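You operate a simulated robot arm through the tools that you are given. There is no shell and no other tool. Be economical: measure what you need, move in short steps, check, and stop when the job is done.

Carry out the task below with a simulated robot arm. There is one attempt and no reset: what you move stays moved.

## Task
Put the bottle cork on top of the white cool block. Take the pestle and put it on the top of the sideboard. Fetch the lemon half and set it on top of the brown plantain chunk. Fetch the pepper shaker and stand it on the upper shelf of the nook counter. Take the yellow plantain half and put it on the open shelf of the green cabinet. Put the teal tumbler in the inside of the water tank. The order is free. Set down upright: bottle cork, pepper shaker, teal tumbler.

Only the result counts: the job must be done as asked and must still hold three seconds after the hand-in. Knocking over, shifting, dropping, spilling or breaking anything else fails it.

## Robot
A 6-joint arm with a two-finger gripper on a trunk, on a base that drives. Base frame: it is fixed to the floor where the robot stands at the start and does not move with it; the origin is under the middle of the robot, x ahead of it, y to its left, z up. Readings come in mm, rad, newtons and seconds.
With the tool pointing down near the work surface it reaches from about 300 to 740 mm from the robot's upright axis, wherever it stands. Its first joint turns from -2.897 to 2.897 rad. Places, roughly: bottle cork (3x3x5 cm) [500, 100, 1100]; brown plantain chunk (7x7x3 cm) [-1100, -600, 800]; inside of the water tank [-800, -3400, 600]; lemon half (5x5x3 cm) [-1600, -500, 800]; open shelf of the green cabinet [500, -1000, 400]; pepper shaker [-1000, -500, 750]; pestle (5x5x13 cm) [500, -1400, 900]; teal tumbler (6x7x10 cm) [-1200, -1000, 800]; top of the sideboard [600, -200, 900]; upper shelf of the nook counter [-3700, -3200, 500]; white cool block (4x15x10 cm) [-1300, -600, 800]; yellow plantain half (4x4x4 cm) [-900, -500, 800]. Payload 1.57 kg.
The tool frame sits at the grasp point between the pads (the TCP): z along the fingers, y along the line on which they close. The tips reach 21 mm beyond it. The gripper opens to 70 mm. The gripper's body begins 50 mm behind the TCP.
Orientation is told as [roll, pitch, yaw] about the base's x, y, z axes, in that order, counted from this pose: with the fingers straight down and closing along the base's y, the tool's x points along the base's -x, its y along +y and its z along -z.

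## Interface
- The arm moves only by the tool arm_command. Its argument "series" is a list of rows, each a list of 3 entries, a list of its own where there are three numbers: the shift along the tool's x, y, z in mm, then the turn, a rotation vector about the tool's x, y, z in degrees, then the gripper command, from -1 (shut) to 1 (fully open), values between in proportion. In form: [[[x, y, z], [wx, wy, wz], hand], ...]. A call has 1 to 12 rows; each row is the pose to reach, as a shift and turn from the pose commanded when the call began, along the tool's axes at that moment. Each row takes 0.2 s and may step no farther than 50 mm and 0.15 rad from the row before; otherwise, or with a gripper value out of range, the whole call is refused. A pose out of reach is approached as far as the arm can. The call stops where the force on the tool passes 40 N (or 10 N more than at its start, if that is more) or the arm is blocked; 0.2 s more then pass. Each finger halts on what it meets, pressing with about 25 N; the grip force reading is that of the motor and also rises with nothing between the fingers. The clock runs only during rows and for 0.2 s after the last one: add rows that repeat a pose to give the fingers time. The reply holds the time, the measured pose of the TCP, the force on the tool along the base axes, the opening and the grip force, in the units named above and with some noise, with the torque about the TCP (base axes, N m) and any sound that the robot's microphone picked up.
- Cameras (640 x 400 px; columns grow to the right, rows downward): "scene" is now at [-49.8, 73.9, 1477.6]; the picture's right is [-0.99, -0.13, 0.00], its down [-0.10, 0.76, -0.64] and it looks along [0.09, -0.64, -0.77] (base axes); focal length 214 px, centre (320, 200). "wrist" rides on the gripper at [79, 4, -81] in the tool frame; the picture's right is [-0.05, 1.00, 0.00], its down [-0.67, -0.04, -0.74] and it looks along [-0.74, -0.04, 0.67] (tool axes); focal length 256 px, centre (320, 200). There is no depth. A picture from a camera that has moved, and an enlarged one, comes with that camera's place and axes in the base frame and with its lens.
- grab_frame(camera): a new picture of that camera. The clock stands still meanwhile.
- base_move(legs): drives the robot by 1 to 6 legs, each [ahead, left, turn to the left] in mm, mm and rad, along the robot's own axes; the way and the turn of a leg run together, so that a leg with both is an arc; at most 1500 mm and 3.142 rad a leg. The arm and the cameras ride along, it lands a little off, and it stops where it bumps. It gives what a move gives.
- pan_tilt(pan, tilt): turns the head with the scene camera to pan (to the left, within 2.705 rad either way) and tilt (down, from -0.506 to 1.204), counted from straight ahead of the robot. It gives what a move gives.
- zoom(camera, box): a new picture of the part [left, top, right, bottom] of that camera's present view, enlarged. The clock stands still meanwhile.
- finish_job(): hands the job in; it is judged then, once.

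Go step by step. Nothing tells you exact positions but the pictures and the camera data: compare them with the known pose of the tool, close in by small moves and look again before you grip or let go. The budget is 186 turns and 148 pictures, counting those below and the enlarged ones. Unless the task says otherwise, let go and move clear before handing in, and close with one line.

The tools are called after ">>>" as name(argument=value, ...) on one line, values as JSON. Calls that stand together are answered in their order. arm_command: Moves the arm, as the interface text tells. Its arguments: {"type":"object","properties":{"series":{"type":"array"}},"required":["series"]} The other tools are called the same way: base_move (legs) drives the base; pan_tilt (pan, tilt) turns the head that bears the scene camera; grab_frame (camera) takes a picture; zoom (camera, box) takes an enlarged picture of a part of a camera's view; finish_job () hands the job in.

At the start:

```text
time_s: 0.0
ee_pos: [134.4, -378.8, 1234.0]
orientation: [0.0, -0.001, 0.001]
ft_force: [0.4, 0.1, -0.9]
moment: [0.01, -0.02, 0.04]
finger_gap: 69.8
grasp_force: 0.1
robot x, y, heading: [-2.0, -0.4, 0.0]
head pan, tilt: [-1.438, 0.871]
```

scene: 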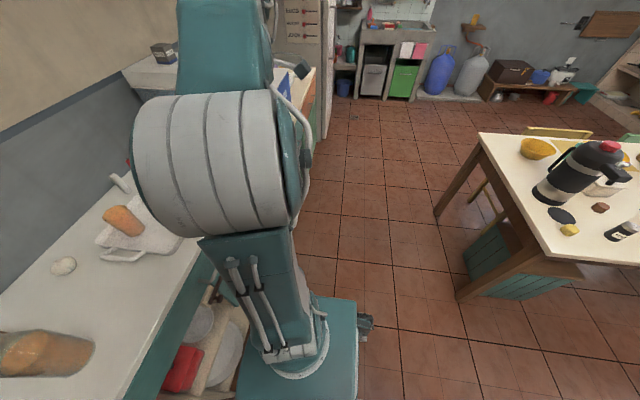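
wrist: 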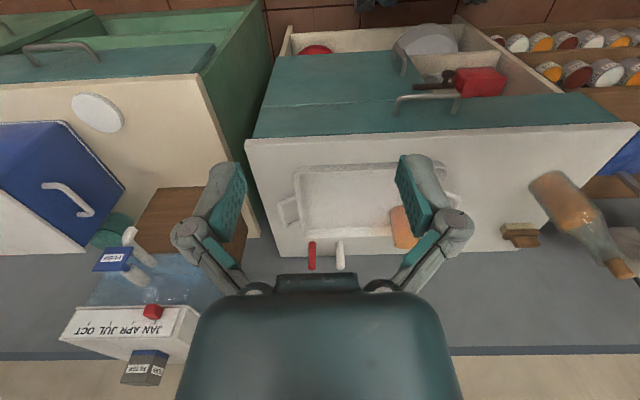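

I see the counter to the robot's front and the table behind it. I begin by looking around with the head.

>>> pan_tilt(pan=0.2, tilt=0.7)

>>> grab_frame(camera="scene")

>>> pan_tilt(pan=-2.5, tilt=0.5)

>>> grab_frame(camera="scene")

>>> pan_tilt(pan=-1.7, tilt=0.2)

>>> grab_frame(camera="scene")

```text
time_s: 1.7
ee_pos: [135.0, -379.0, 1234.6]
orientation: [0.0, -0.001, 0.001]
ft_force: [0.0, 0.7, 0.0]
moment: [0.02, -0.02, -0.01]
finger_gap: 69.9
grasp_force: 0.1
robot x, y, heading: [-4.3, -3.4, -0.006]
head pan, tilt: [0.201, 0.7]
```

```text
145 pictures are left
camera scene: at [23.2, 167.3, 1491.5], right [0.2, -0.98, 0.0], down [-0.63, -0.13, -0.76], along [0.75, 0.15, -0.64], focal length 214 px, centre (320, 200)
```

scene: 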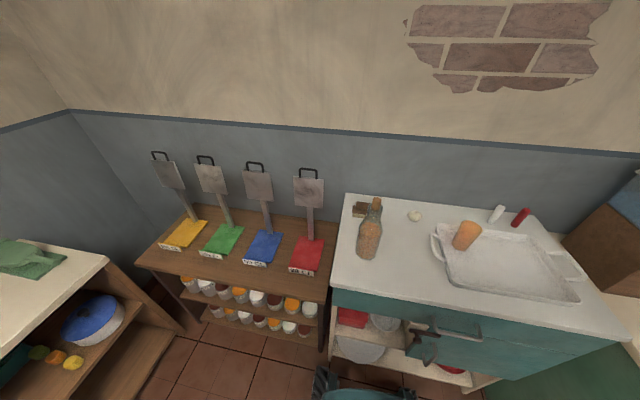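

```text
time_s: 4.1
ee_pos: [134.5, -378.6, 1234.8]
orientation: [-0.003, 0.0, 0.001]
ft_force: [0.0, 0.3, 0.8]
moment: [0.02, 0.0, 0.02]
finger_gap: 69.8
grasp_force: 0.0
robot x, y, heading: [2.1, 2.3, 0.001]
head pan, tilt: [-2.499, 0.499]
```

```text
144 pictures are left
camera scene: at [-132.9, 95.8, 1509.2], right [-0.6, 0.8, 0.0], down [0.38, 0.29, -0.88], along [-0.7, -0.53, -0.48], focal length 214 px, centre (320, 200)
```

scene: 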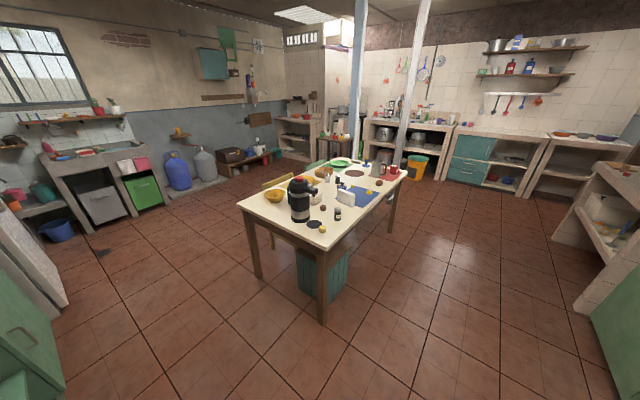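

```text
time_s: 5.2
ee_pos: [133.5, -377.6, 1234.4]
orientation: [-0.001, 0.001, 0.0]
ft_force: [-0.1, 0.8, -1.5]
moment: [0.03, 0.0, 0.01]
finger_gap: 69.9
grasp_force: 0.1
robot x, y, heading: [3.6, 1.8, 0.005]
head pan, tilt: [-1.7, 0.201]
```

```text
143 pictures are left
camera scene: at [-72.1, 58.0, 1536.9], right [-0.99, 0.13, 0.0], down [0.03, 0.2, -0.98], along [-0.13, -0.97, -0.2], focal length 214 px, centre (320, 200)
```

scene: 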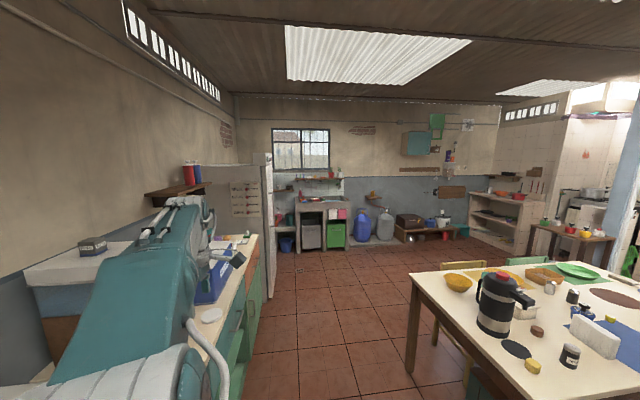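

Before driving I take a closer look at the green cabinet side and the table.

>>> zoom(camera="scene", box=[0, 130, 320, 330])

>>> zoom(camera="scene", box=[270, 150, 540, 290])

>>> zoom(camera="wrist", box=[0, 0, 320, 400])

```text
2.00 times, centred on (160, 230) of scene
camera zoom: at [-72.1, 58.0, 1536.9], right [-0.99, 0.13, 0.0], down [0.03, 0.2, -0.98], along [-0.13, -0.97, -0.2], focal length 429 px, centre (640, 140)
```

zoom: 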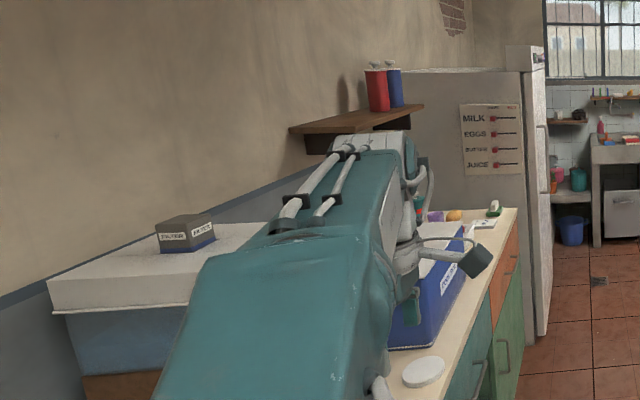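

```text
2.37 times, centred on (405, 220) of scene
camera zoom: at [-72.1, 58.0, 1536.9], right [-0.99, 0.13, 0.0], down [0.03, 0.2, -0.98], along [-0.13, -0.97, -0.2], focal length 508 px, centre (118, 153)
```

zoom: 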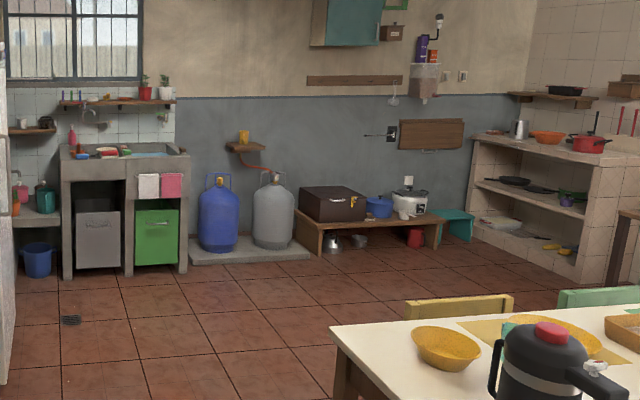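

```text
1.00 times, centred on (160, 200) of wrist (not enlarged: the box is as wide or as high as the picture)
camera zoom: at [53.9, -375.2, 1314.7], right [0.05, 1.0, 0.0], down [0.67, -0.03, 0.74], along [0.74, -0.04, -0.67], focal length 256 px, centre (480, 200)
```

zoom: 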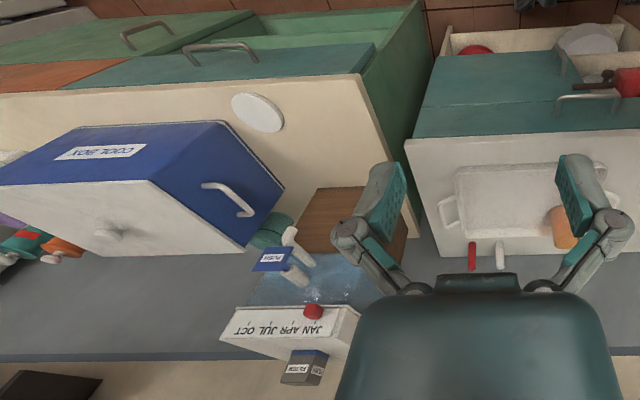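

The pestle seems to be beyond the cool box on the green cabinet. I back off a little and drive right to view it.

>>> base_move(legs=[[-100, 0, 0], [0, -1150, 0]])

>>> pan_tilt(pan=-0.3, tilt=0.7)

>>> grab_frame(camera="scene")

>>> grab_frame(camera="wrist")

```text
time_s: 11.8
ee_pos: [43.6, -1521.2, 1233.5]
orientation: [-0.001, 0.0, 0.012]
ft_force: [0.2, 0.0, 0.6]
moment: [0.0, 0.02, 0.02]
finger_gap: 70.0
grasp_force: 0.1
robot x, y, heading: [-97.2, -1145.7, 0.012]
head pan, tilt: [-1.7, 0.201]
```

```text
time_s: 13.3
ee_pos: [43.2, -1522.0, 1234.6]
orientation: [0.001, 0.002, 0.011]
ft_force: [-0.2, 1.0, 0.0]
moment: [-0.01, -0.02, 0.0]
finger_gap: 70.3
grasp_force: 0.1
robot x, y, heading: [-94.8, -1144.0, 0.014]
head pan, tilt: [-0.3, 0.7]
```

```text
139 pictures are left
camera scene: at [-75.1, -1018.8, 1491.5], right [-0.29, -0.96, 0.0], down [-0.62, 0.18, -0.76], along [0.73, -0.22, -0.64], focal length 214 px, centre (320, 200)
```

scene: 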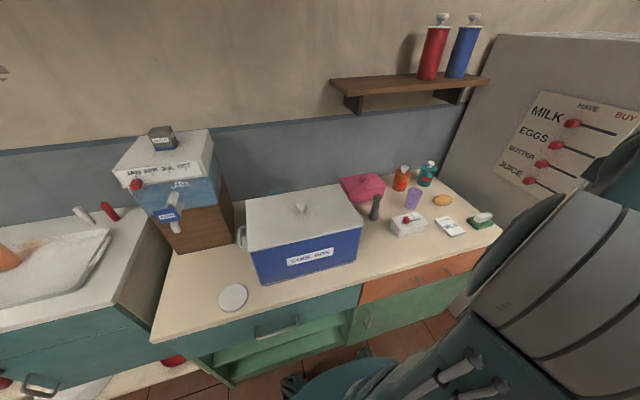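

```text
138 pictures are left
camera wrist: at [-36.9, -1518.9, 1314.7], right [0.04, 1.0, 0.0], down [0.67, -0.03, 0.74], along [0.74, -0.03, -0.67], focal length 256 px, centre (320, 200)
```

wrist: 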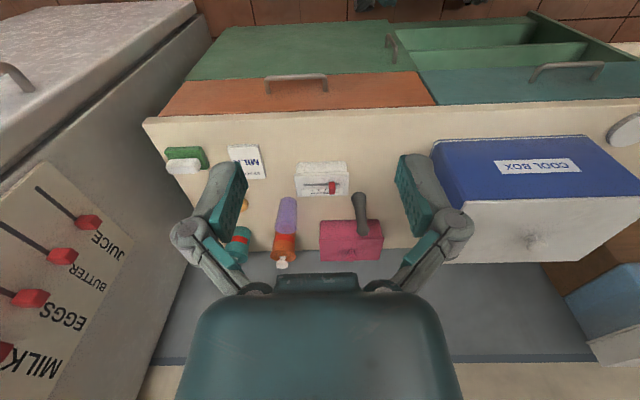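

The pestle stands as the dark grey stick near the white butter dish. I zoom in to see its shape and clearance.

>>> zoom(camera="scene", box=[330, 160, 490, 260])

>>> zoom(camera="wrist", box=[220, 130, 476, 290])

>>> zoom(camera="scene", box=[140, 260, 380, 400])

```text
4.00 times, centred on (410, 210) of scene
camera zoom: at [-75.1, -1018.8, 1491.5], right [-0.29, -0.96, 0.0], down [-0.62, 0.18, -0.76], along [0.73, -0.22, -0.64], focal length 858 px, centre (-40, 160)
```

zoom: 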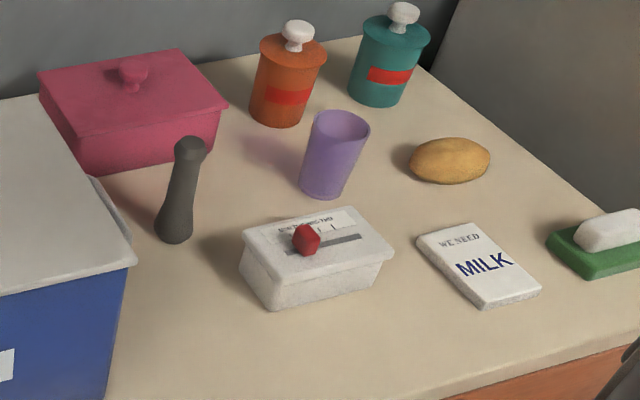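

```text
2.50 times, centred on (348, 210) of wrist
camera zoom: at [-36.9, -1518.9, 1314.7], right [0.04, 1.0, 0.0], down [0.67, -0.03, 0.74], along [0.74, -0.03, -0.67], focal length 640 px, centre (250, 175)
```

zoom: 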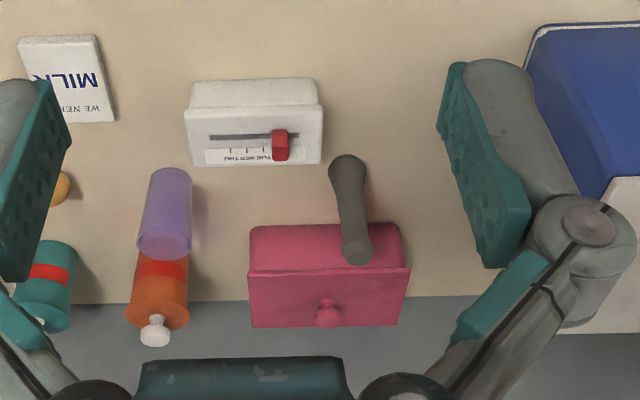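

```text
2.67 times, centred on (260, 330) of scene
camera zoom: at [-75.1, -1018.8, 1491.5], right [-0.29, -0.96, 0.0], down [-0.62, 0.18, -0.76], along [0.73, -0.22, -0.64], focal length 572 px, centre (480, -147)
```

zoom: 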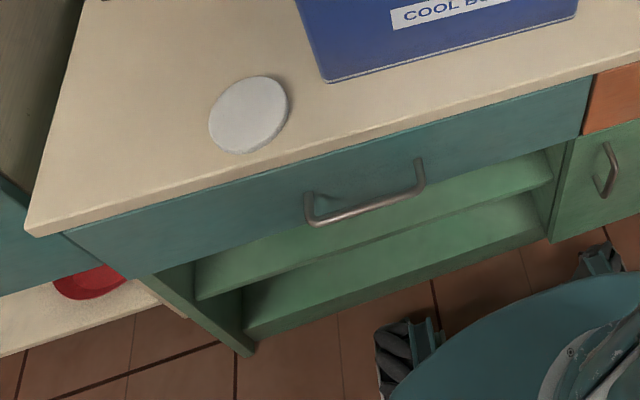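

The pestle stands upright with its base near (488,-1432) and its top at about z 945. I move above it at z≈1080.

>>> arm_command(series=[[[-45, 8, 14], [0, 0, 0], 1], [[-90, 17, 28], [0, 0, 0], 1], [[-135, 26, 42], [0, 0, 0], 1], [[-180, 34, 56], [0, 0, 0], 1], [[-225, 43, 70], [0, 0, 0], 1], [[-270, 51, 84], [0, 0, 0], 1], [[-315, 60, 98], [0, 0, 0], 1], [[-360, 68, 112], [0, 0, 0], 1], [[-405, 77, 126], [0, 0, 0], 1], [[-450, 86, 140], [0, 0, 0], 1], [[-450, 86, 140], [0, 0, 0], 1]])

>>> grab_frame(camera="wrist")

>>> grab_frame(camera="scene")

```text
time_s: 15.7
ee_pos: [494.2, -1428.5, 1093.4]
orientation: [0.0, 0.0, 0.011]
ft_force: [-0.3, 0.8, 0.0]
moment: [-0.02, -0.02, 0.0]
finger_gap: 70.0
grasp_force: 0.1
robot x, y, heading: [-96.2, -1145.8, 0.007]
head pan, tilt: [-0.3, 0.7]
```

```text
134 pictures are left
camera wrist: at [414.0, -1427.0, 1174.1], right [0.04, 1.0, 0.0], down [0.67, -0.03, 0.74], along [0.74, -0.03, -0.67], focal length 256 px, centre (320, 200)
```

wrist: 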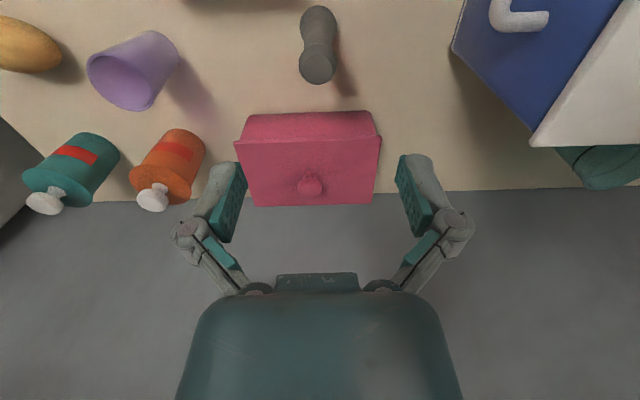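

```text
133 pictures are left
camera scene: at [-73.1, -1018.9, 1491.5], right [-0.29, -0.96, 0.0], down [-0.62, 0.18, -0.76], along [0.73, -0.22, -0.65], focal length 214 px, centre (320, 200)
```

scene: 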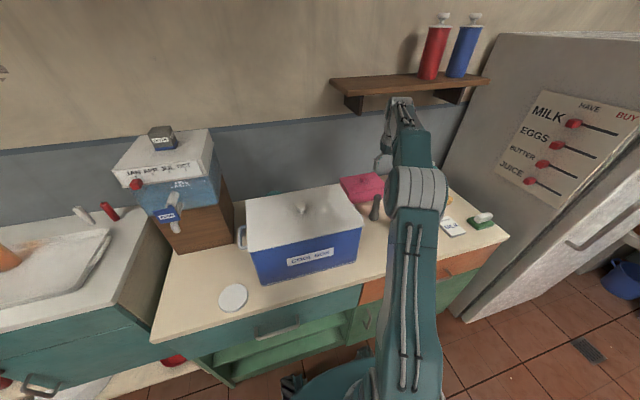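

The pestle is right below (about 496,-1432). I descend and close.

>>> arm_command(series=[[[-2, -4, 45], [0, 0, 0], 1], [[-2, -4, 90], [0, 0, 0], 1], [[-2, -4, 135], [0, 0, 0], 1], [[-2, -4, 175], [0, 0, 0], 1], [[-2, -4, 198], [0, 0, 0], 1], [[-2, -4, 198], [0, 0, 0], 1], [[-2, -4, 198], [0, 0, 0], -1], [[-2, -4, 198], [0, 0, 0], -1], [[-2, -4, 198], [0, 0, 0], -1]])

>>> grab_frame(camera="wrist")

```text
time_s: 17.5
ee_pos: [496.9, -1433.8, 899.5]
orientation: [-0.001, -0.008, 0.014]
ft_force: [-4.5, 4.9, 14.0]
moment: [0.32, -0.02, 0.04]
finger_gap: 30.8
grasp_force: 24.5
robot x, y, heading: [-96.0, -1144.2, 0.009]
head pan, tilt: [-0.3, 0.7]
stopped in row 8: the force on the tool passed its limit at 41 N (the readings are from after the stop); the commanded pose is now the measured one
```

```text
132 pictures are left
camera wrist: at [415.9, -1431.4, 980.2], right [0.04, 1.0, 0.0], down [0.66, -0.03, 0.75], along [0.75, -0.03, -0.66], focal length 256 px, centre (320, 200)
```

wrist: 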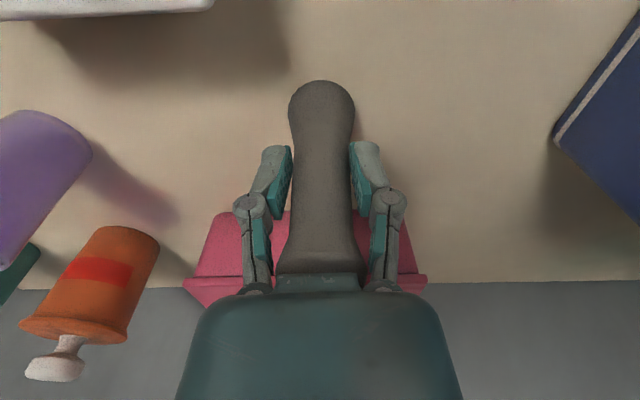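

The pestle is gripped (its head touches the palm). I lift and retract.

>>> arm_command(series=[[[0, 0, -40], [0, 0, 0], -1], [[0, 0, -85], [0, 0, 0], -1], [[0, 0, -130], [0, 0, 0], -1], [[0, 0, -175], [0, 0, 0], -1], [[0, 0, -220], [0, 0, 0], -1], [[45, 0, -230], [0, 0, 0], -1], [[90, 0, -230], [0, 0, 0], -1], [[135, 0, -230], [0, 0, 0], -1], [[180, 0, -230], [0, 0, 0], -1], [[225, 0, -230], [0, 0, 0], -1], [[270, 0, -230], [0, 0, 0], -1]])

>>> grab_frame(camera="wrist")

```text
time_s: 19.9
ee_pos: [224.9, -1437.6, 1126.9]
orientation: [-0.001, -0.004, 0.011]
ft_force: [0.1, -0.3, -3.7]
moment: [0.02, 0.03, 0.0]
finger_gap: 28.9
grasp_force: 25.0
robot x, y, heading: [-95.6, -1145.1, 0.013]
head pan, tilt: [-0.3, 0.7]
```

```text
131 pictures are left
camera wrist: at [144.7, -1435.1, 1207.2], right [0.04, 1.0, 0.0], down [0.66, -0.03, 0.75], along [0.75, -0.03, -0.66], focal length 256 px, centre (320, 200)
```

wrist: 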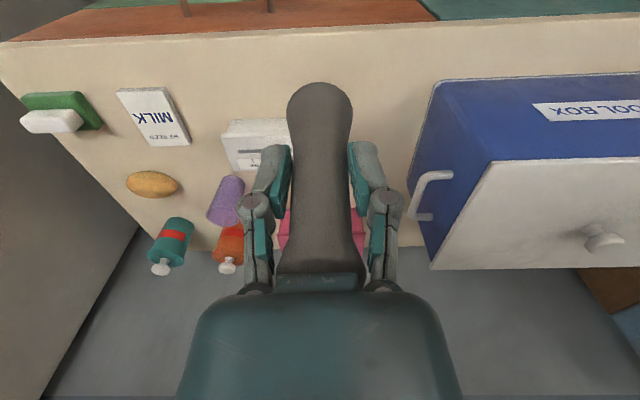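

Pestle held firmly. I drive left back in front of the sideboard.

>>> base_move(legs=[[0, 1120, 0]])

>>> pan_tilt(pan=0.0, tilt=0.8)

>>> grab_frame(camera="scene")

>>> grab_frame(camera="wrist")

```text
time_s: 25.7
ee_pos: [213.9, -315.3, 1126.8]
orientation: [0.001, -0.003, 0.009]
ft_force: [-0.7, 0.5, -3.0]
moment: [-0.02, 0.04, -0.01]
finger_gap: 29.2
grasp_force: 25.1
robot x, y, heading: [-108.0, -22.2, 0.01]
head pan, tilt: [-0.3, 0.7]
```

```text
time_s: 26.5
ee_pos: [214.0, -314.2, 1127.3]
orientation: [-0.001, -0.005, 0.01]
ft_force: [-0.6, 0.1, -2.7]
moment: [-0.02, 0.02, -0.02]
finger_gap: 29.0
grasp_force: 25.3
robot x, y, heading: [-105.3, -21.9, 0.007]
head pan, tilt: [0.0, 0.799]
```

```text
130 pictures are left
camera scene: at [-86.2, 131.3, 1483.2], right [0.01, -1.0, 0.0], down [-0.72, -0.01, -0.7], along [0.7, 0.01, -0.72], focal length 214 px, centre (320, 200)
```

scene: 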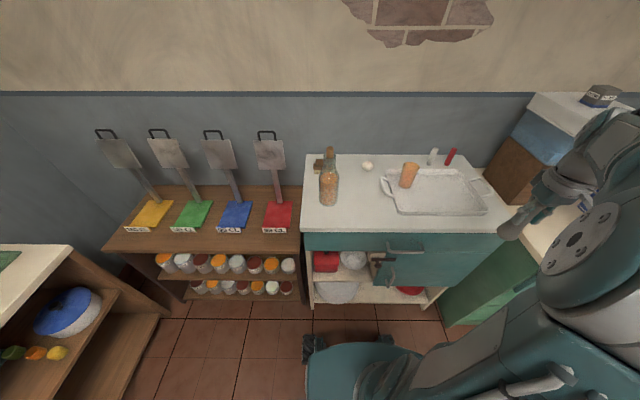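

```text
129 pictures are left
camera wrist: at [133.6, -311.3, 1207.3], right [0.04, 1.0, 0.0], down [0.66, -0.03, 0.75], along [0.75, -0.03, -0.66], focal length 256 px, centre (320, 200)
```

wrist: 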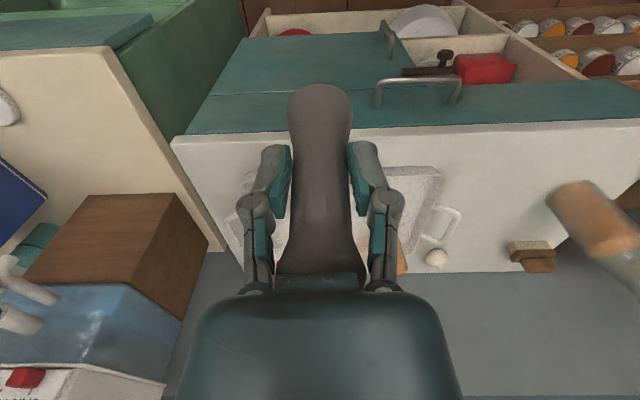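

I carry the pestle over the free area between tray and bottle, around (480,-50), staying high.

>>> arm_command(series=[[[-34, 33, 0], [0, 0, 0], -1], [[-67, 65, 0], [0, 0, 0], -1], [[-101, 98, 0], [0, 0, 0], -1], [[-134, 130, 0], [0, 0, 0], -1], [[-168, 163, 0], [0, 0, 0], -1], [[-202, 196, 20], [0, 0, 0], -1], [[-235, 228, 40], [0, 0, 0], -1], [[-269, 261, 60], [0, 0, 0], -1], [[-269, 261, 80], [0, 0, 0], -1], [[-269, 261, 80], [0, 0, 0], -1]])

>>> grab_frame(camera="wrist")

>>> zoom(camera="scene", box=[280, 100, 520, 250])

```text
refused: row 6 steps farther than a row can; nothing moved
```

```text
128 pictures are left
camera wrist: at [133.6, -311.3, 1207.3], right [0.04, 1.0, 0.0], down [0.66, -0.03, 0.75], along [0.75, -0.03, -0.66], focal length 256 px, centre (320, 200)
```

wrist: 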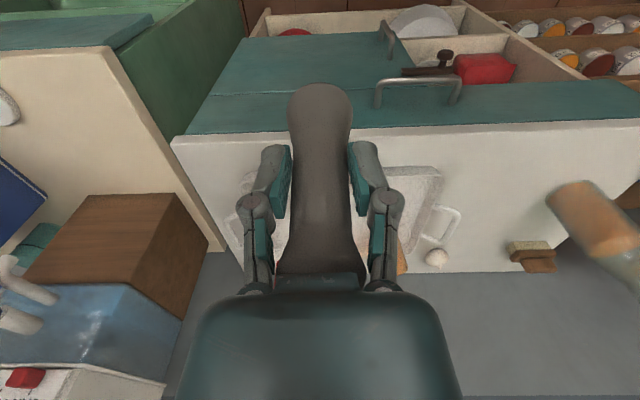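

```text
2.67 times, centred on (400, 175) of scene
camera zoom: at [-86.2, 131.3, 1483.2], right [0.01, -1.0, 0.0], down [-0.72, -0.01, -0.7], along [0.7, 0.01, -0.72], focal length 572 px, centre (107, 267)
```

zoom: 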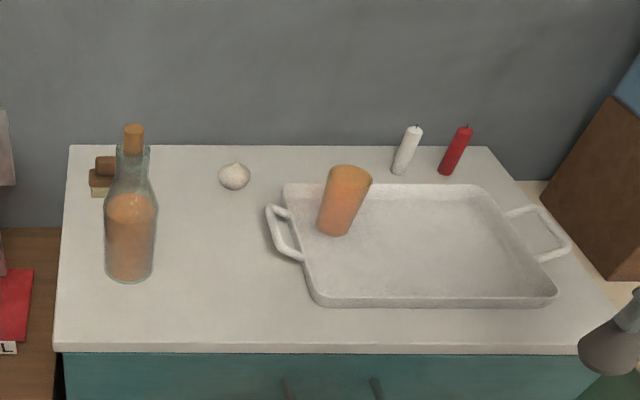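

I correct the steps and target (465,-30).

>>> arm_command(series=[[[-28, 31, 0], [0, 0, 0], -1], [[-56, 62, 0], [0, 0, 0], -1], [[-85, 94, 0], [0, 0, 0], -1], [[-113, 125, 0], [0, 0, 0], -1], [[-141, 156, 0], [0, 0, 0], -1], [[-169, 187, 0], [0, 0, 0], -1], [[-198, 219, 0], [0, 0, 0], -1], [[-226, 250, 0], [0, 0, 0], -1], [[-254, 281, 0], [0, 0, 0], -1], [[-254, 281, 45], [0, 0, 0], -1], [[-254, 281, 85], [0, 0, 0], -1], [[-254, 281, 125], [0, 0, 0], -1]])

>>> grab_frame(camera="wrist")

>>> zoom(camera="scene", box=[280, 100, 520, 250])

```text
time_s: 29.1
ee_pos: [466.6, -30.5, 1001.9]
orientation: [0.0, -0.005, 0.01]
ft_force: [0.4, -0.1, -2.4]
moment: [-0.01, 0.02, 0.02]
finger_gap: 29.3
grasp_force: 25.3
robot x, y, heading: [-101.6, -15.8, 0.009]
head pan, tilt: [0.0, 0.799]
```

```text
126 pictures are left
camera wrist: at [385.5, -27.3, 1082.1], right [0.04, 1.0, 0.0], down [0.66, -0.03, 0.75], along [0.75, -0.03, -0.66], focal length 256 px, centre (320, 200)
```

wrist: 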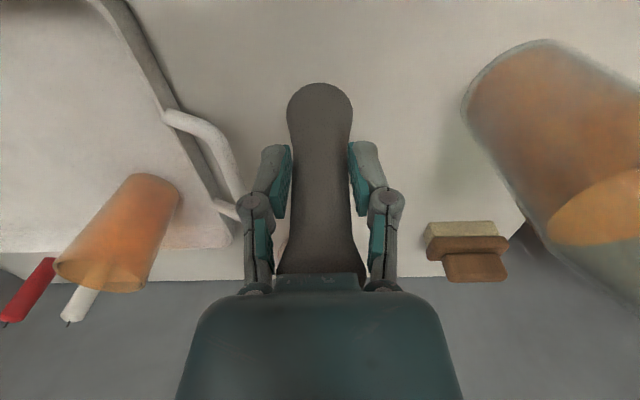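

```text
2.67 times, centred on (400, 175) of scene
camera zoom: at [-85.1, 132.9, 1483.0], right [0.01, -1.0, 0.0], down [-0.72, -0.01, -0.7], along [0.7, 0.01, -0.72], focal length 572 px, centre (107, 267)
```

zoom: 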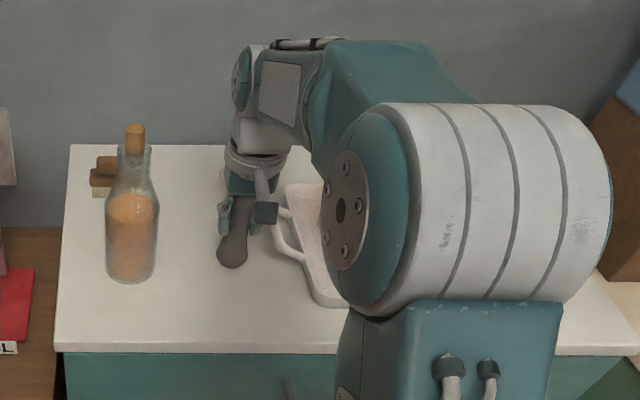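

The spot is clear. I lower slowly, expecting contact near TCP z≈950.

>>> arm_command(series=[[[0, 0, 15], [0, 0, 0], -1], [[0, 0, 22], [0, 0, 0], -1], [[0, 0, 27], [0, 0, 0], -1], [[0, 0, 32], [0, 0, 0], -1], [[0, 0, 36], [0, 0, 0], -1], [[0, 0, 40], [0, 0, 0], -1], [[0, 0, 44], [0, 0, 0], -1]])

>>> zoom(camera="scene", box=[280, 100, 520, 250])

```text
time_s: 30.0
ee_pos: [468.1, -30.0, 980.4]
orientation: [-0.002, -0.015, 0.011]
ft_force: [-6.2, 0.5, 12.4]
moment: [0.18, 0.22, 0.08]
finger_gap: 29.2
grasp_force: 25.0
robot x, y, heading: [-106.3, -18.2, 0.017]
head pan, tilt: [0.0, 0.799]
stopped in row 4: the force on the tool passed its limit at 46 N (the readings are from after the stop); the commanded pose is now the measured one
```

```text
2.67 times, centred on (400, 175) of scene
camera zoom: at [-86.7, 133.0, 1483.1], right [0.01, -1.0, 0.0], down [-0.72, -0.01, -0.7], along [0.7, 0.01, -0.72], focal length 572 px, centre (107, 267)
```

zoom: 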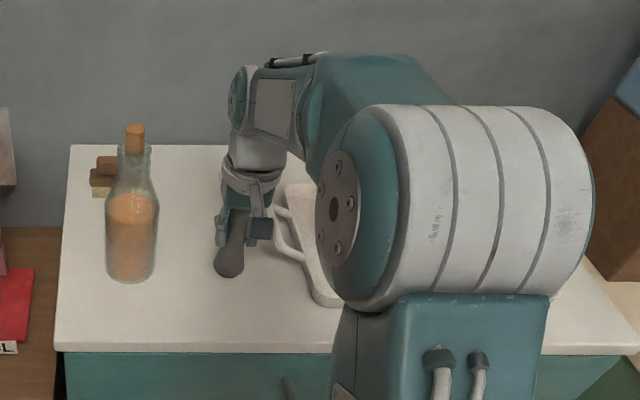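

Contact at TCP z≈980, so the sideboard top is about z 900. I level the hand and open gently.

>>> arm_command(series=[[[0, 0, 0], [0, 0.8, 0], -1], [[0, 0, 0], [0, 0.8, 0], -1], [[0, 0, 0], [0, 0.8, 0], -0.1], [[0, 0, 0], [0, 0.8, 0], -0.05], [[0, 0, 0], [0, 0.8, 0], 0.05], [[0, 0, 0], [0, 0.8, 0], 0.2]])

>>> grab_frame(camera="wrist")

```text
time_s: 31.4
ee_pos: [467.9, -29.9, 979.8]
orientation: [-0.002, 0.0, 0.012]
ft_force: [-6.6, -2.0, 24.6]
moment: [0.08, -0.17, 0.02]
finger_gap: 41.7
grasp_force: 0.0
robot x, y, heading: [-108.9, -18.4, 0.01]
head pan, tilt: [0.0, 0.799]
```

```text
123 pictures are left
camera wrist: at [386.8, -27.3, 1060.6], right [0.04, 1.0, 0.0], down [0.67, -0.03, 0.75], along [0.74, -0.03, -0.67], focal length 256 px, centre (320, 200)
```

wrist: 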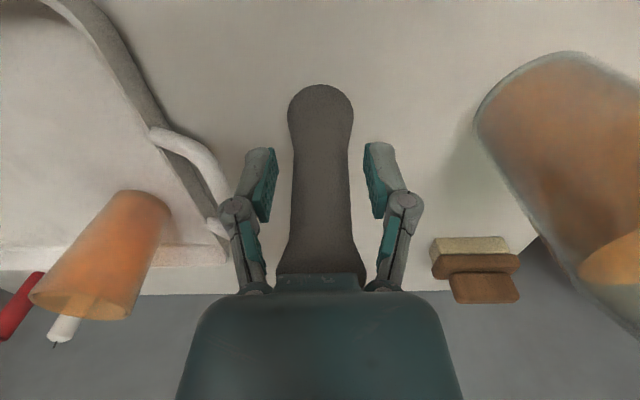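

The pestle stands between the open fingers, still under the palm. I raise slowly.

>>> arm_command(series=[[[0, 0, -3], [0, 0, 0], 0.4], [[0, 0, -6], [0, 0, 0], 0.7], [[0, 0, -10], [0, 0, 0], 1]])

>>> grab_frame(camera="wrist")

```text
time_s: 32.2
ee_pos: [467.3, -30.6, 988.1]
orientation: [-0.005, 0.002, 0.01]
ft_force: [-0.6, -0.3, -0.9]
moment: [0.0, 0.02, 0.04]
finger_gap: 69.8
grasp_force: 0.0
robot x, y, heading: [-109.2, -20.0, 0.009]
head pan, tilt: [0.0, 0.799]
```

```text
122 pictures are left
camera wrist: at [387.8, -26.7, 1068.9], right [0.04, 1.0, 0.0], down [0.67, -0.03, 0.74], along [0.74, -0.03, -0.67], focal length 256 px, centre (320, 200)
```

wrist: 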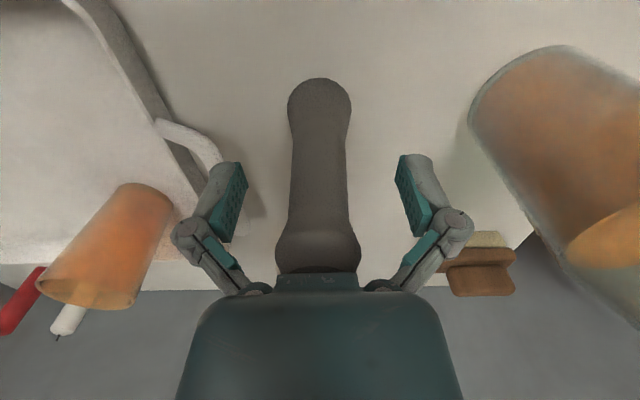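

The pestle stands on its own. I rise and move above the bottle for the cork.

>>> arm_command(series=[[[0, 0, -45], [0, 0, 0], 1], [[0, 0, -90], [0, 0, 0], 1], [[0, 0, -135], [0, 0, 0], 1], [[0, 0, -180], [0, 0, 0], 1], [[0, 0, -225], [0, 0, 0], 1], [[-10, 35, -225], [0, 0, 0], 1], [[-20, 70, -225], [0, 0, 0], 1], [[-30, 105, -225], [0, 0, 0], 1], [[-38, 138, -225], [0, 0, 0], 1], [[-38, 138, -225], [0, 0, 0], 1]])

>>> grab_frame(camera="wrist")

>>> zoom(camera="scene", box=[260, 60, 500, 210])

```text
time_s: 34.4
ee_pos: [504.6, 109.7, 1213.4]
orientation: [-0.001, 0.002, 0.01]
ft_force: [-0.5, 0.2, -0.5]
moment: [0.02, 0.0, 0.01]
finger_gap: 70.1
grasp_force: 0.1
robot x, y, heading: [-104.2, -19.9, 0.012]
head pan, tilt: [0.0, 0.799]
```

```text
121 pictures are left
camera wrist: at [424.6, 112.7, 1294.3], right [0.04, 1.0, 0.0], down [0.67, -0.03, 0.74], along [0.74, -0.03, -0.67], focal length 256 px, centre (320, 200)
```

wrist: 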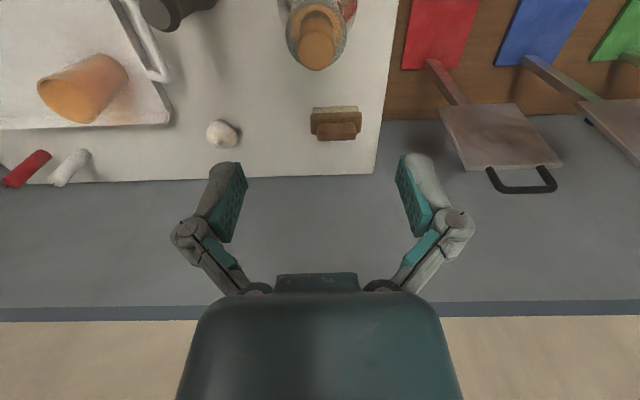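

```text
2.67 times, centred on (380, 135) of scene
camera zoom: at [-84.7, 133.8, 1483.0], right [0.01, -1.0, 0.0], down [-0.72, -0.01, -0.7], along [0.7, 0.01, -0.72], focal length 572 px, centre (160, 373)
```

zoom: 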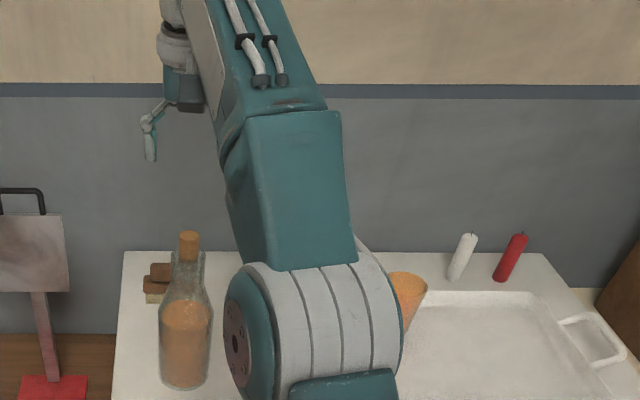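

>>> zoom(camera="wrist", box=[256, 0, 384, 80])

>>> zoom(camera="scene", box=[290, 120, 386, 180])

```text
5.00 times, centred on (320, 40) of wrist
camera zoom: at [424.6, 112.7, 1294.3], right [0.04, 1.0, 0.0], down [0.67, -0.03, 0.74], along [0.74, -0.03, -0.67], focal length 1280 px, centre (320, 1000)
```

zoom: 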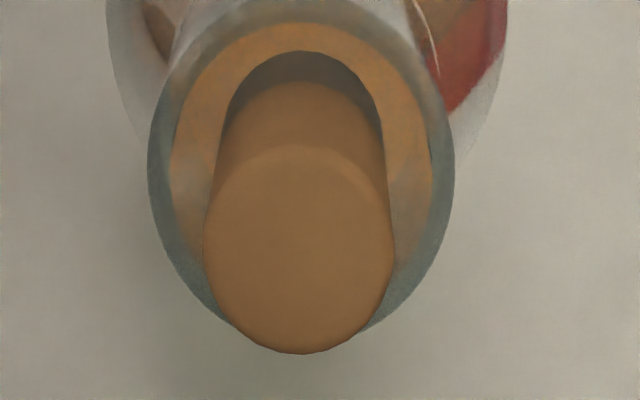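

```text
6.67 times, centred on (338, 150) of scene
camera zoom: at [-84.7, 133.8, 1483.0], right [0.01, -1.0, 0.0], down [-0.72, -0.01, -0.7], along [0.7, 0.01, -0.72], focal length 1430 px, centre (200, 533)
```

zoom: 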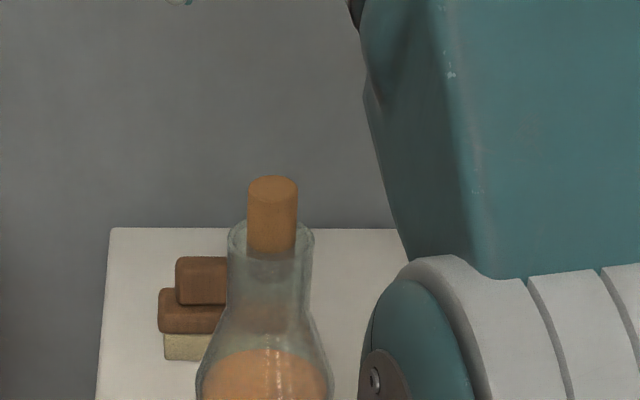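

The cork's top centre is at about (476.5,109,1129), the bottle rim at z≈1100. I align above it and check before lowering.

>>> arm_command(series=[[[28, -1, 0], [0, 0, 0], 1], [[28, -1, 20], [0, 0, 0], 1], [[28, -1, 40], [0, 0, 0], 1], [[28, -1, 55], [0, 0, 0], 1], [[28, -1, 55], [0, 0, 0], 1]])

>>> grab_frame(camera="wrist")

```text
time_s: 35.6
ee_pos: [475.4, 106.7, 1157.7]
orientation: [-0.004, 0.001, 0.012]
ft_force: [0.0, -0.3, 0.2]
moment: [0.03, 0.01, -0.02]
finger_gap: 70.0
grasp_force: 0.0
robot x, y, heading: [-104.8, -21.1, 0.008]
head pan, tilt: [0.0, 0.799]
```

```text
117 pictures are left
camera wrist: at [396.0, 111.0, 1238.3], right [0.04, 1.0, 0.0], down [0.67, -0.03, 0.74], along [0.74, -0.03, -0.67], focal length 256 px, centre (320, 200)
```

wrist: 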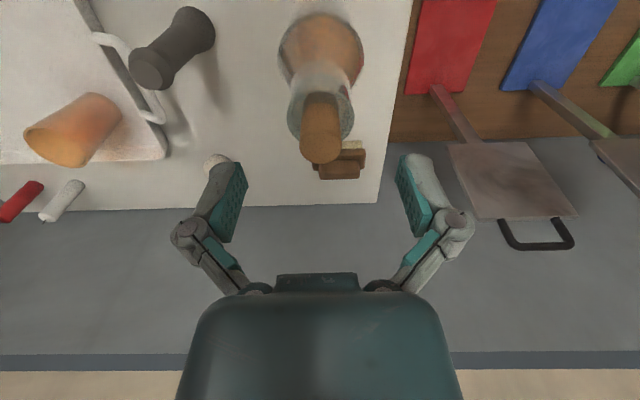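

Aligned. I lower to z≈1126 and close on the cork.

>>> arm_command(series=[[[-1, 0.5, 15], [0, 0, 0], 1], [[-1, 0.5, 31], [0, 0, 0], 1], [[-1, 0.5, 31], [0, 0, 0], 0.4], [[-1, 0.5, 31], [0, 0, 0], -0.1], [[-1, 0.5, 31], [0, 0, 0], -0.4], [[-1, 0.5, 31], [0, 0, 0], -1], [[-1, 0.5, 31], [0, 0, 0], -1], [[-1, 0.5, 31], [0, 0, 0], -1]])

>>> zoom(camera="wrist", box=[200, 60, 440, 210])

```text
time_s: 37.4
ee_pos: [476.8, 109.0, 1127.0]
orientation: [-0.004, 0.001, 0.011]
ft_force: [0.5, 0.4, 1.5]
moment: [0.01, 0.03, 0.0]
finger_gap: 19.2
grasp_force: 24.6
robot x, y, heading: [-106.8, -15.8, 0.003]
head pan, tilt: [0.0, 0.799]
```

```text
2.67 times, centred on (320, 135) of wrist
camera zoom: at [396.6, 111.2, 1207.8], right [0.04, 1.0, 0.0], down [0.67, -0.03, 0.74], along [0.74, -0.03, -0.67], focal length 683 px, centre (320, 373)
```

zoom: 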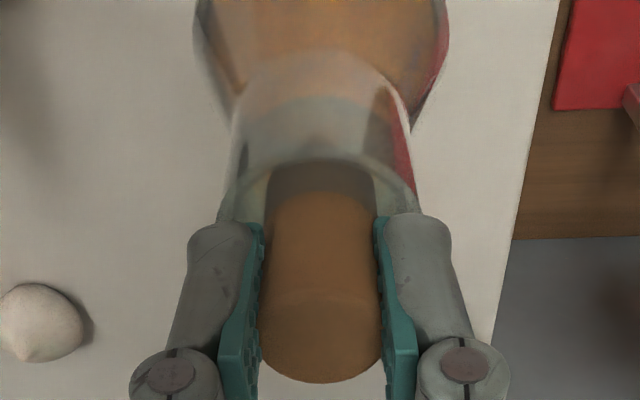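

Cork gripped (19 mm). I pull straight up slowly.

>>> arm_command(series=[[[0, 0, -6], [0, 0, 0], -1], [[0, 0, -12], [0, 0, 0], -1], [[0, 0, -20], [0, 0, 0], -1], [[0, 0, -30], [0, 0, 0], -1], [[0, 0, -45], [0, 0, 0], -1], [[0, 0, -70], [0, 0, 0], -1], [[0, 0, -100], [0, 0, 0], -1]])

>>> grab_frame(camera="wrist")

>>> zoom(camera="scene", box=[260, 60, 500, 210])

```text
time_s: 39.0
ee_pos: [478.4, 108.9, 1228.1]
orientation: [-0.003, 0.001, 0.012]
ft_force: [0.3, 0.4, -0.4]
moment: [-0.01, 0.0, 0.03]
finger_gap: 19.3
grasp_force: 24.8
robot x, y, heading: [-106.5, -20.4, 0.006]
head pan, tilt: [0.0, 0.799]
```

```text
115 pictures are left
camera wrist: at [398.2, 112.3, 1308.5], right [0.04, 1.0, 0.0], down [0.67, -0.03, 0.74], along [0.74, -0.03, -0.67], focal length 256 px, centre (320, 200)
```

wrist: 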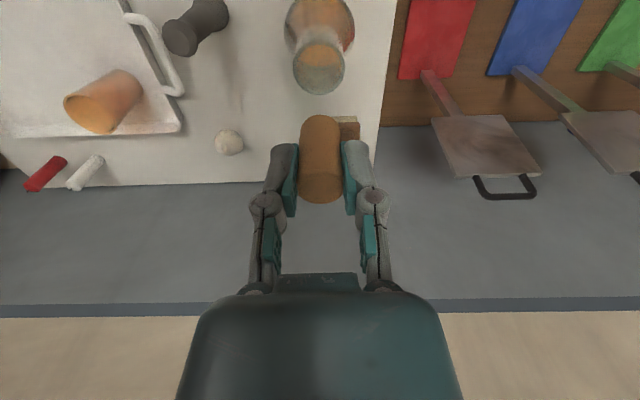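

```text
2.67 times, centred on (380, 135) of scene
camera zoom: at [-85.0, 133.9, 1483.0], right [0.01, -1.0, 0.0], down [-0.72, -0.01, -0.7], along [0.7, 0.01, -0.72], focal length 572 px, centre (160, 373)
```

zoom: 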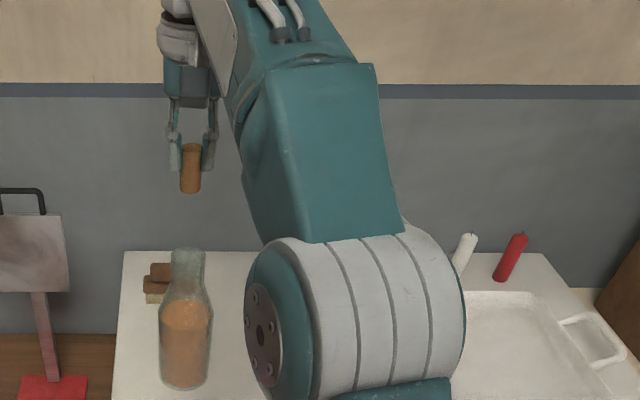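

The cork is out and the bottle undisturbed. I retract the arm, then drive to the table's north side facing -y.

>>> arm_command(series=[[[45, 0, 0], [0, 0, 0], -1], [[90, 0, 0], [0, 0, 0], -1], [[135, 0, 0], [0, 0, 0], -1], [[180, 0, 0], [0, 0, 0], -1]])

>>> base_move(legs=[[-300, 0, 0], [0, 0, -1.578], [-40, -750, 0]])

>>> pan_tilt(pan=0.0, tilt=0.8)

>>> grab_frame(camera="scene")

>>> grab_frame(camera="wrist")

```text
time_s: 40.0
ee_pos: [296.9, 105.8, 1227.4]
orientation: [-0.004, 0.002, 0.009]
ft_force: [0.0, 0.5, -1.0]
moment: [0.0, 0.02, 0.0]
finger_gap: 19.3
grasp_force: 25.2
robot x, y, heading: [-108.3, -20.3, 0.011]
head pan, tilt: [0.0, 0.799]
```

```text
time_s: 49.6
ee_pos: [-1040.4, -381.4, 1227.2]
orientation: [-0.004, 0.002, -1.577]
ft_force: [0.0, 0.3, -0.2]
moment: [0.0, 0.01, -0.02]
finger_gap: 19.2
grasp_force: 25.5
robot x, y, heading: [-1162.7, 23.1, -1.582]
head pan, tilt: [0.0, 0.799]
```

```text
time_s: 50.2
ee_pos: [-1042.9, -380.6, 1227.0]
orientation: [-0.004, 0.002, -1.579]
ft_force: [-0.1, 0.6, 0.0]
moment: [-0.06, 0.02, -0.02]
finger_gap: 19.1
grasp_force: 25.6
robot x, y, heading: [-1160.6, 27.8, -1.578]
head pan, tilt: [0.0, 0.799]
```

```text
113 pictures are left
camera scene: at [-1006.2, -0.4, 1482.9], right [-1.0, 0.01, 0.0], down [0.01, 0.72, -0.7], along [-0.01, -0.7, -0.72], focal length 214 px, centre (320, 200)
```

scene: 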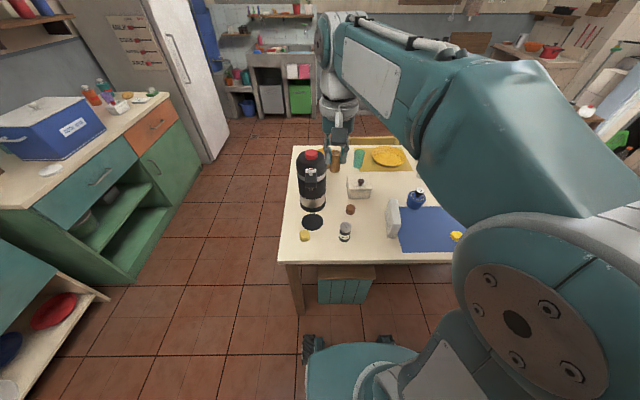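

```text
112 pictures are left
camera wrist: at [-1038.7, -302.1, 1308.1], right [1.0, -0.06, 0.0], down [-0.04, -0.67, 0.74], along [-0.05, -0.74, -0.67], focal length 256 px, centre (320, 200)
```

wrist: 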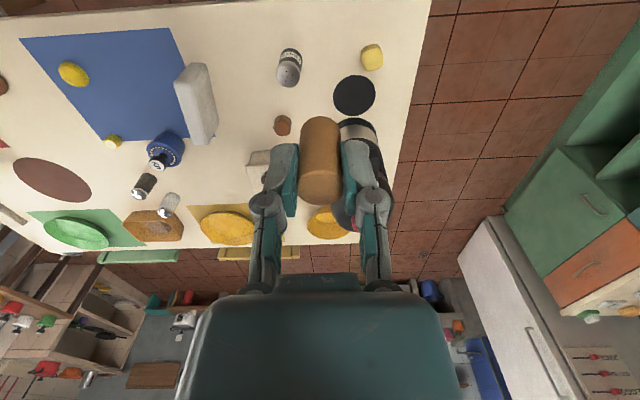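

I can see all the table items. I zoom into both views to measure them.

>>> zoom(camera="scene", box=[272, 140, 464, 260])

>>> zoom(camera="wrist", box=[30, 20, 410, 250])

```text
3.33 times, centred on (368, 200) of scene
camera zoom: at [-1006.2, -0.4, 1482.9], right [-1.0, 0.01, 0.0], down [0.01, 0.72, -0.7], along [-0.01, -0.7, -0.72], focal length 715 px, centre (160, 200)
```

zoom: 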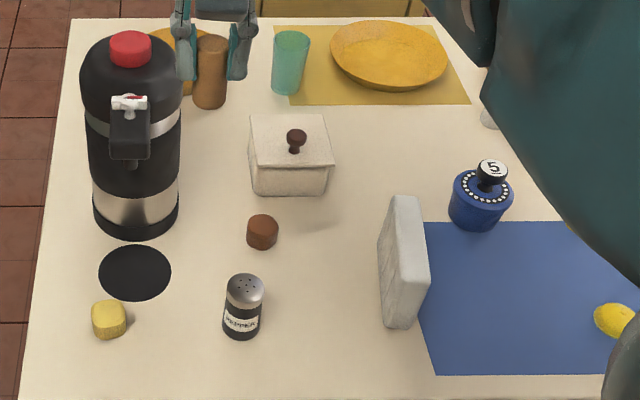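

```text
1.68 times, centred on (220, 135) of wrist
camera zoom: at [-1038.7, -302.1, 1308.1], right [1.0, -0.06, 0.0], down [-0.04, -0.67, 0.74], along [-0.05, -0.74, -0.67], focal length 431 px, centre (488, 310)
```

zoom: 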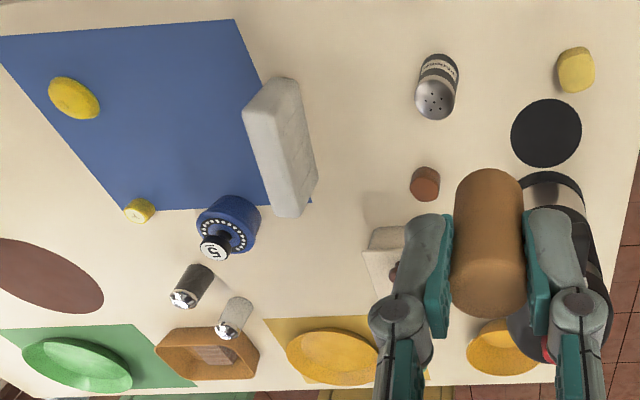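

>>> zoom(camera="wrist", box=[150, 40, 310, 160])

>>> zoom(camera="scene", box=[330, 180, 426, 250])

>>> zoom(camera="wrist", box=[40, 40, 140, 160])

```text
3.33 times, centred on (230, 100) of wrist
camera zoom: at [-1038.7, -302.1, 1308.1], right [1.0, -0.06, 0.0], down [-0.04, -0.67, 0.74], along [-0.05, -0.74, -0.67], focal length 853 px, centre (620, 533)
```

zoom: 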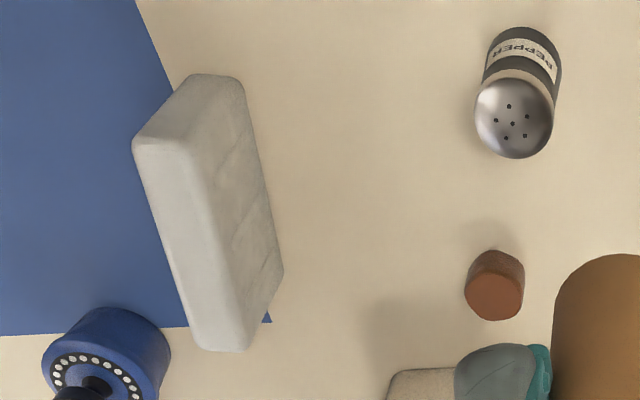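

```text
5.71 times, centred on (378, 215) of scene
camera zoom: at [-1006.2, -0.4, 1482.9], right [-1.0, 0.01, 0.0], down [0.01, 0.72, -0.7], along [-0.01, -0.7, -0.72], focal length 1226 px, centre (-11, 114)
```

zoom: 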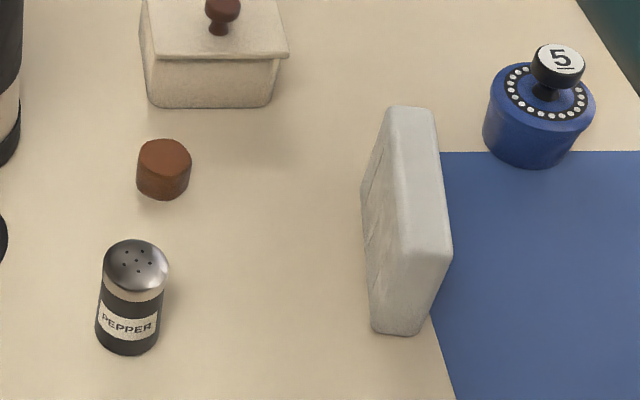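

```text
3.33 times, centred on (90, 100) of wrist
camera zoom: at [-1038.7, -302.1, 1308.1], right [1.0, -0.06, 0.0], down [-0.04, -0.67, 0.74], along [-0.05, -0.74, -0.67], focal length 853 px, centre (1087, 533)
```

zoom: 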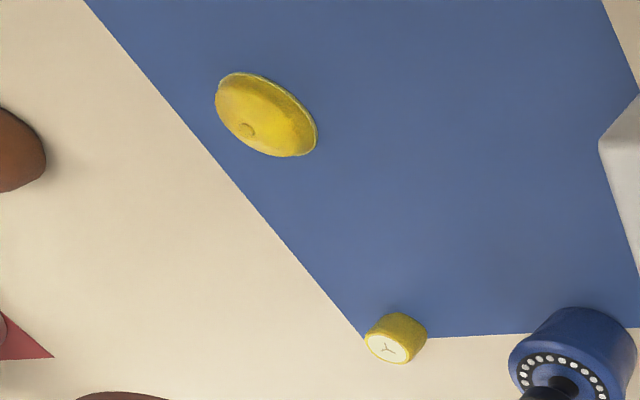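

The block's top centre is about (-1302,-545,858). I carry the cork above it.

>>> arm_command(series=[[[-21, -37, 0], [0, 0, 0], -1], [[-42, -74, 0], [0, 0, 0], -1], [[-63, -111, 0], [0, 0, 0], -1], [[-84, -148, 0], [0, 0, 0], -1], [[-105, -185, 0], [0, 0, 0], -1], [[-126, -222, 0], [0, 0, 0], -1], [[-166, -242, 10], [0, 0, 0], -1], [[-166, -259, 50], [0, 0, 0], -1], [[-166, -259, 95], [0, 0, 0], -1], [[-166, -259, 140], [0, 0, 0], -1], [[-166, -259, 185], [0, 0, 0], -1], [[-166, -259, 230], [0, 0, 0], -1]])

>>> grab_frame(camera="wrist")

>>> grab_frame(camera="scene")

```text
time_s: 52.8
ee_pos: [-1305.9, -545.1, 997.9]
orientation: [-0.002, 0.0, -1.577]
ft_force: [-0.2, 0.8, 0.1]
moment: [-0.01, 0.02, 0.01]
finger_gap: 19.1
grasp_force: 24.8
robot x, y, heading: [-1159.7, 31.8, -1.577]
head pan, tilt: [0.0, 0.799]
```

```text
106 pictures are left
camera wrist: at [-1302.1, -467.3, 1078.7], right [1.0, -0.06, 0.0], down [-0.04, -0.67, 0.74], along [-0.05, -0.74, -0.67], focal length 256 px, centre (320, 200)
```

wrist: 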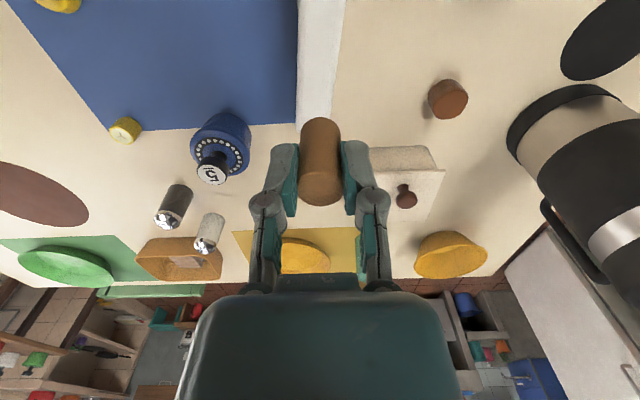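

```text
105 pictures are left
camera scene: at [-1009.0, -1.3, 1483.1], right [-1.0, 0.01, 0.0], down [0.01, 0.72, -0.7], along [-0.01, -0.7, -0.72], focal length 214 px, centre (320, 200)
```

scene: 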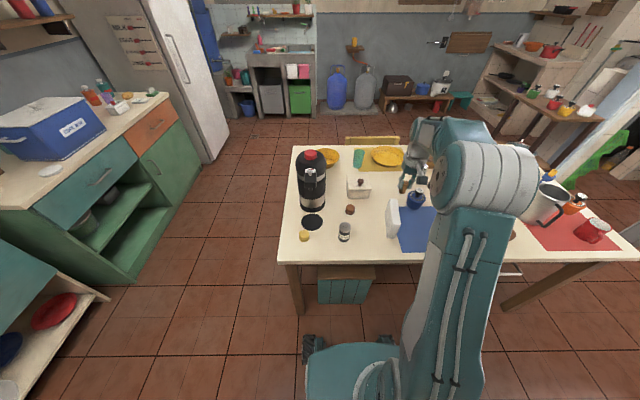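

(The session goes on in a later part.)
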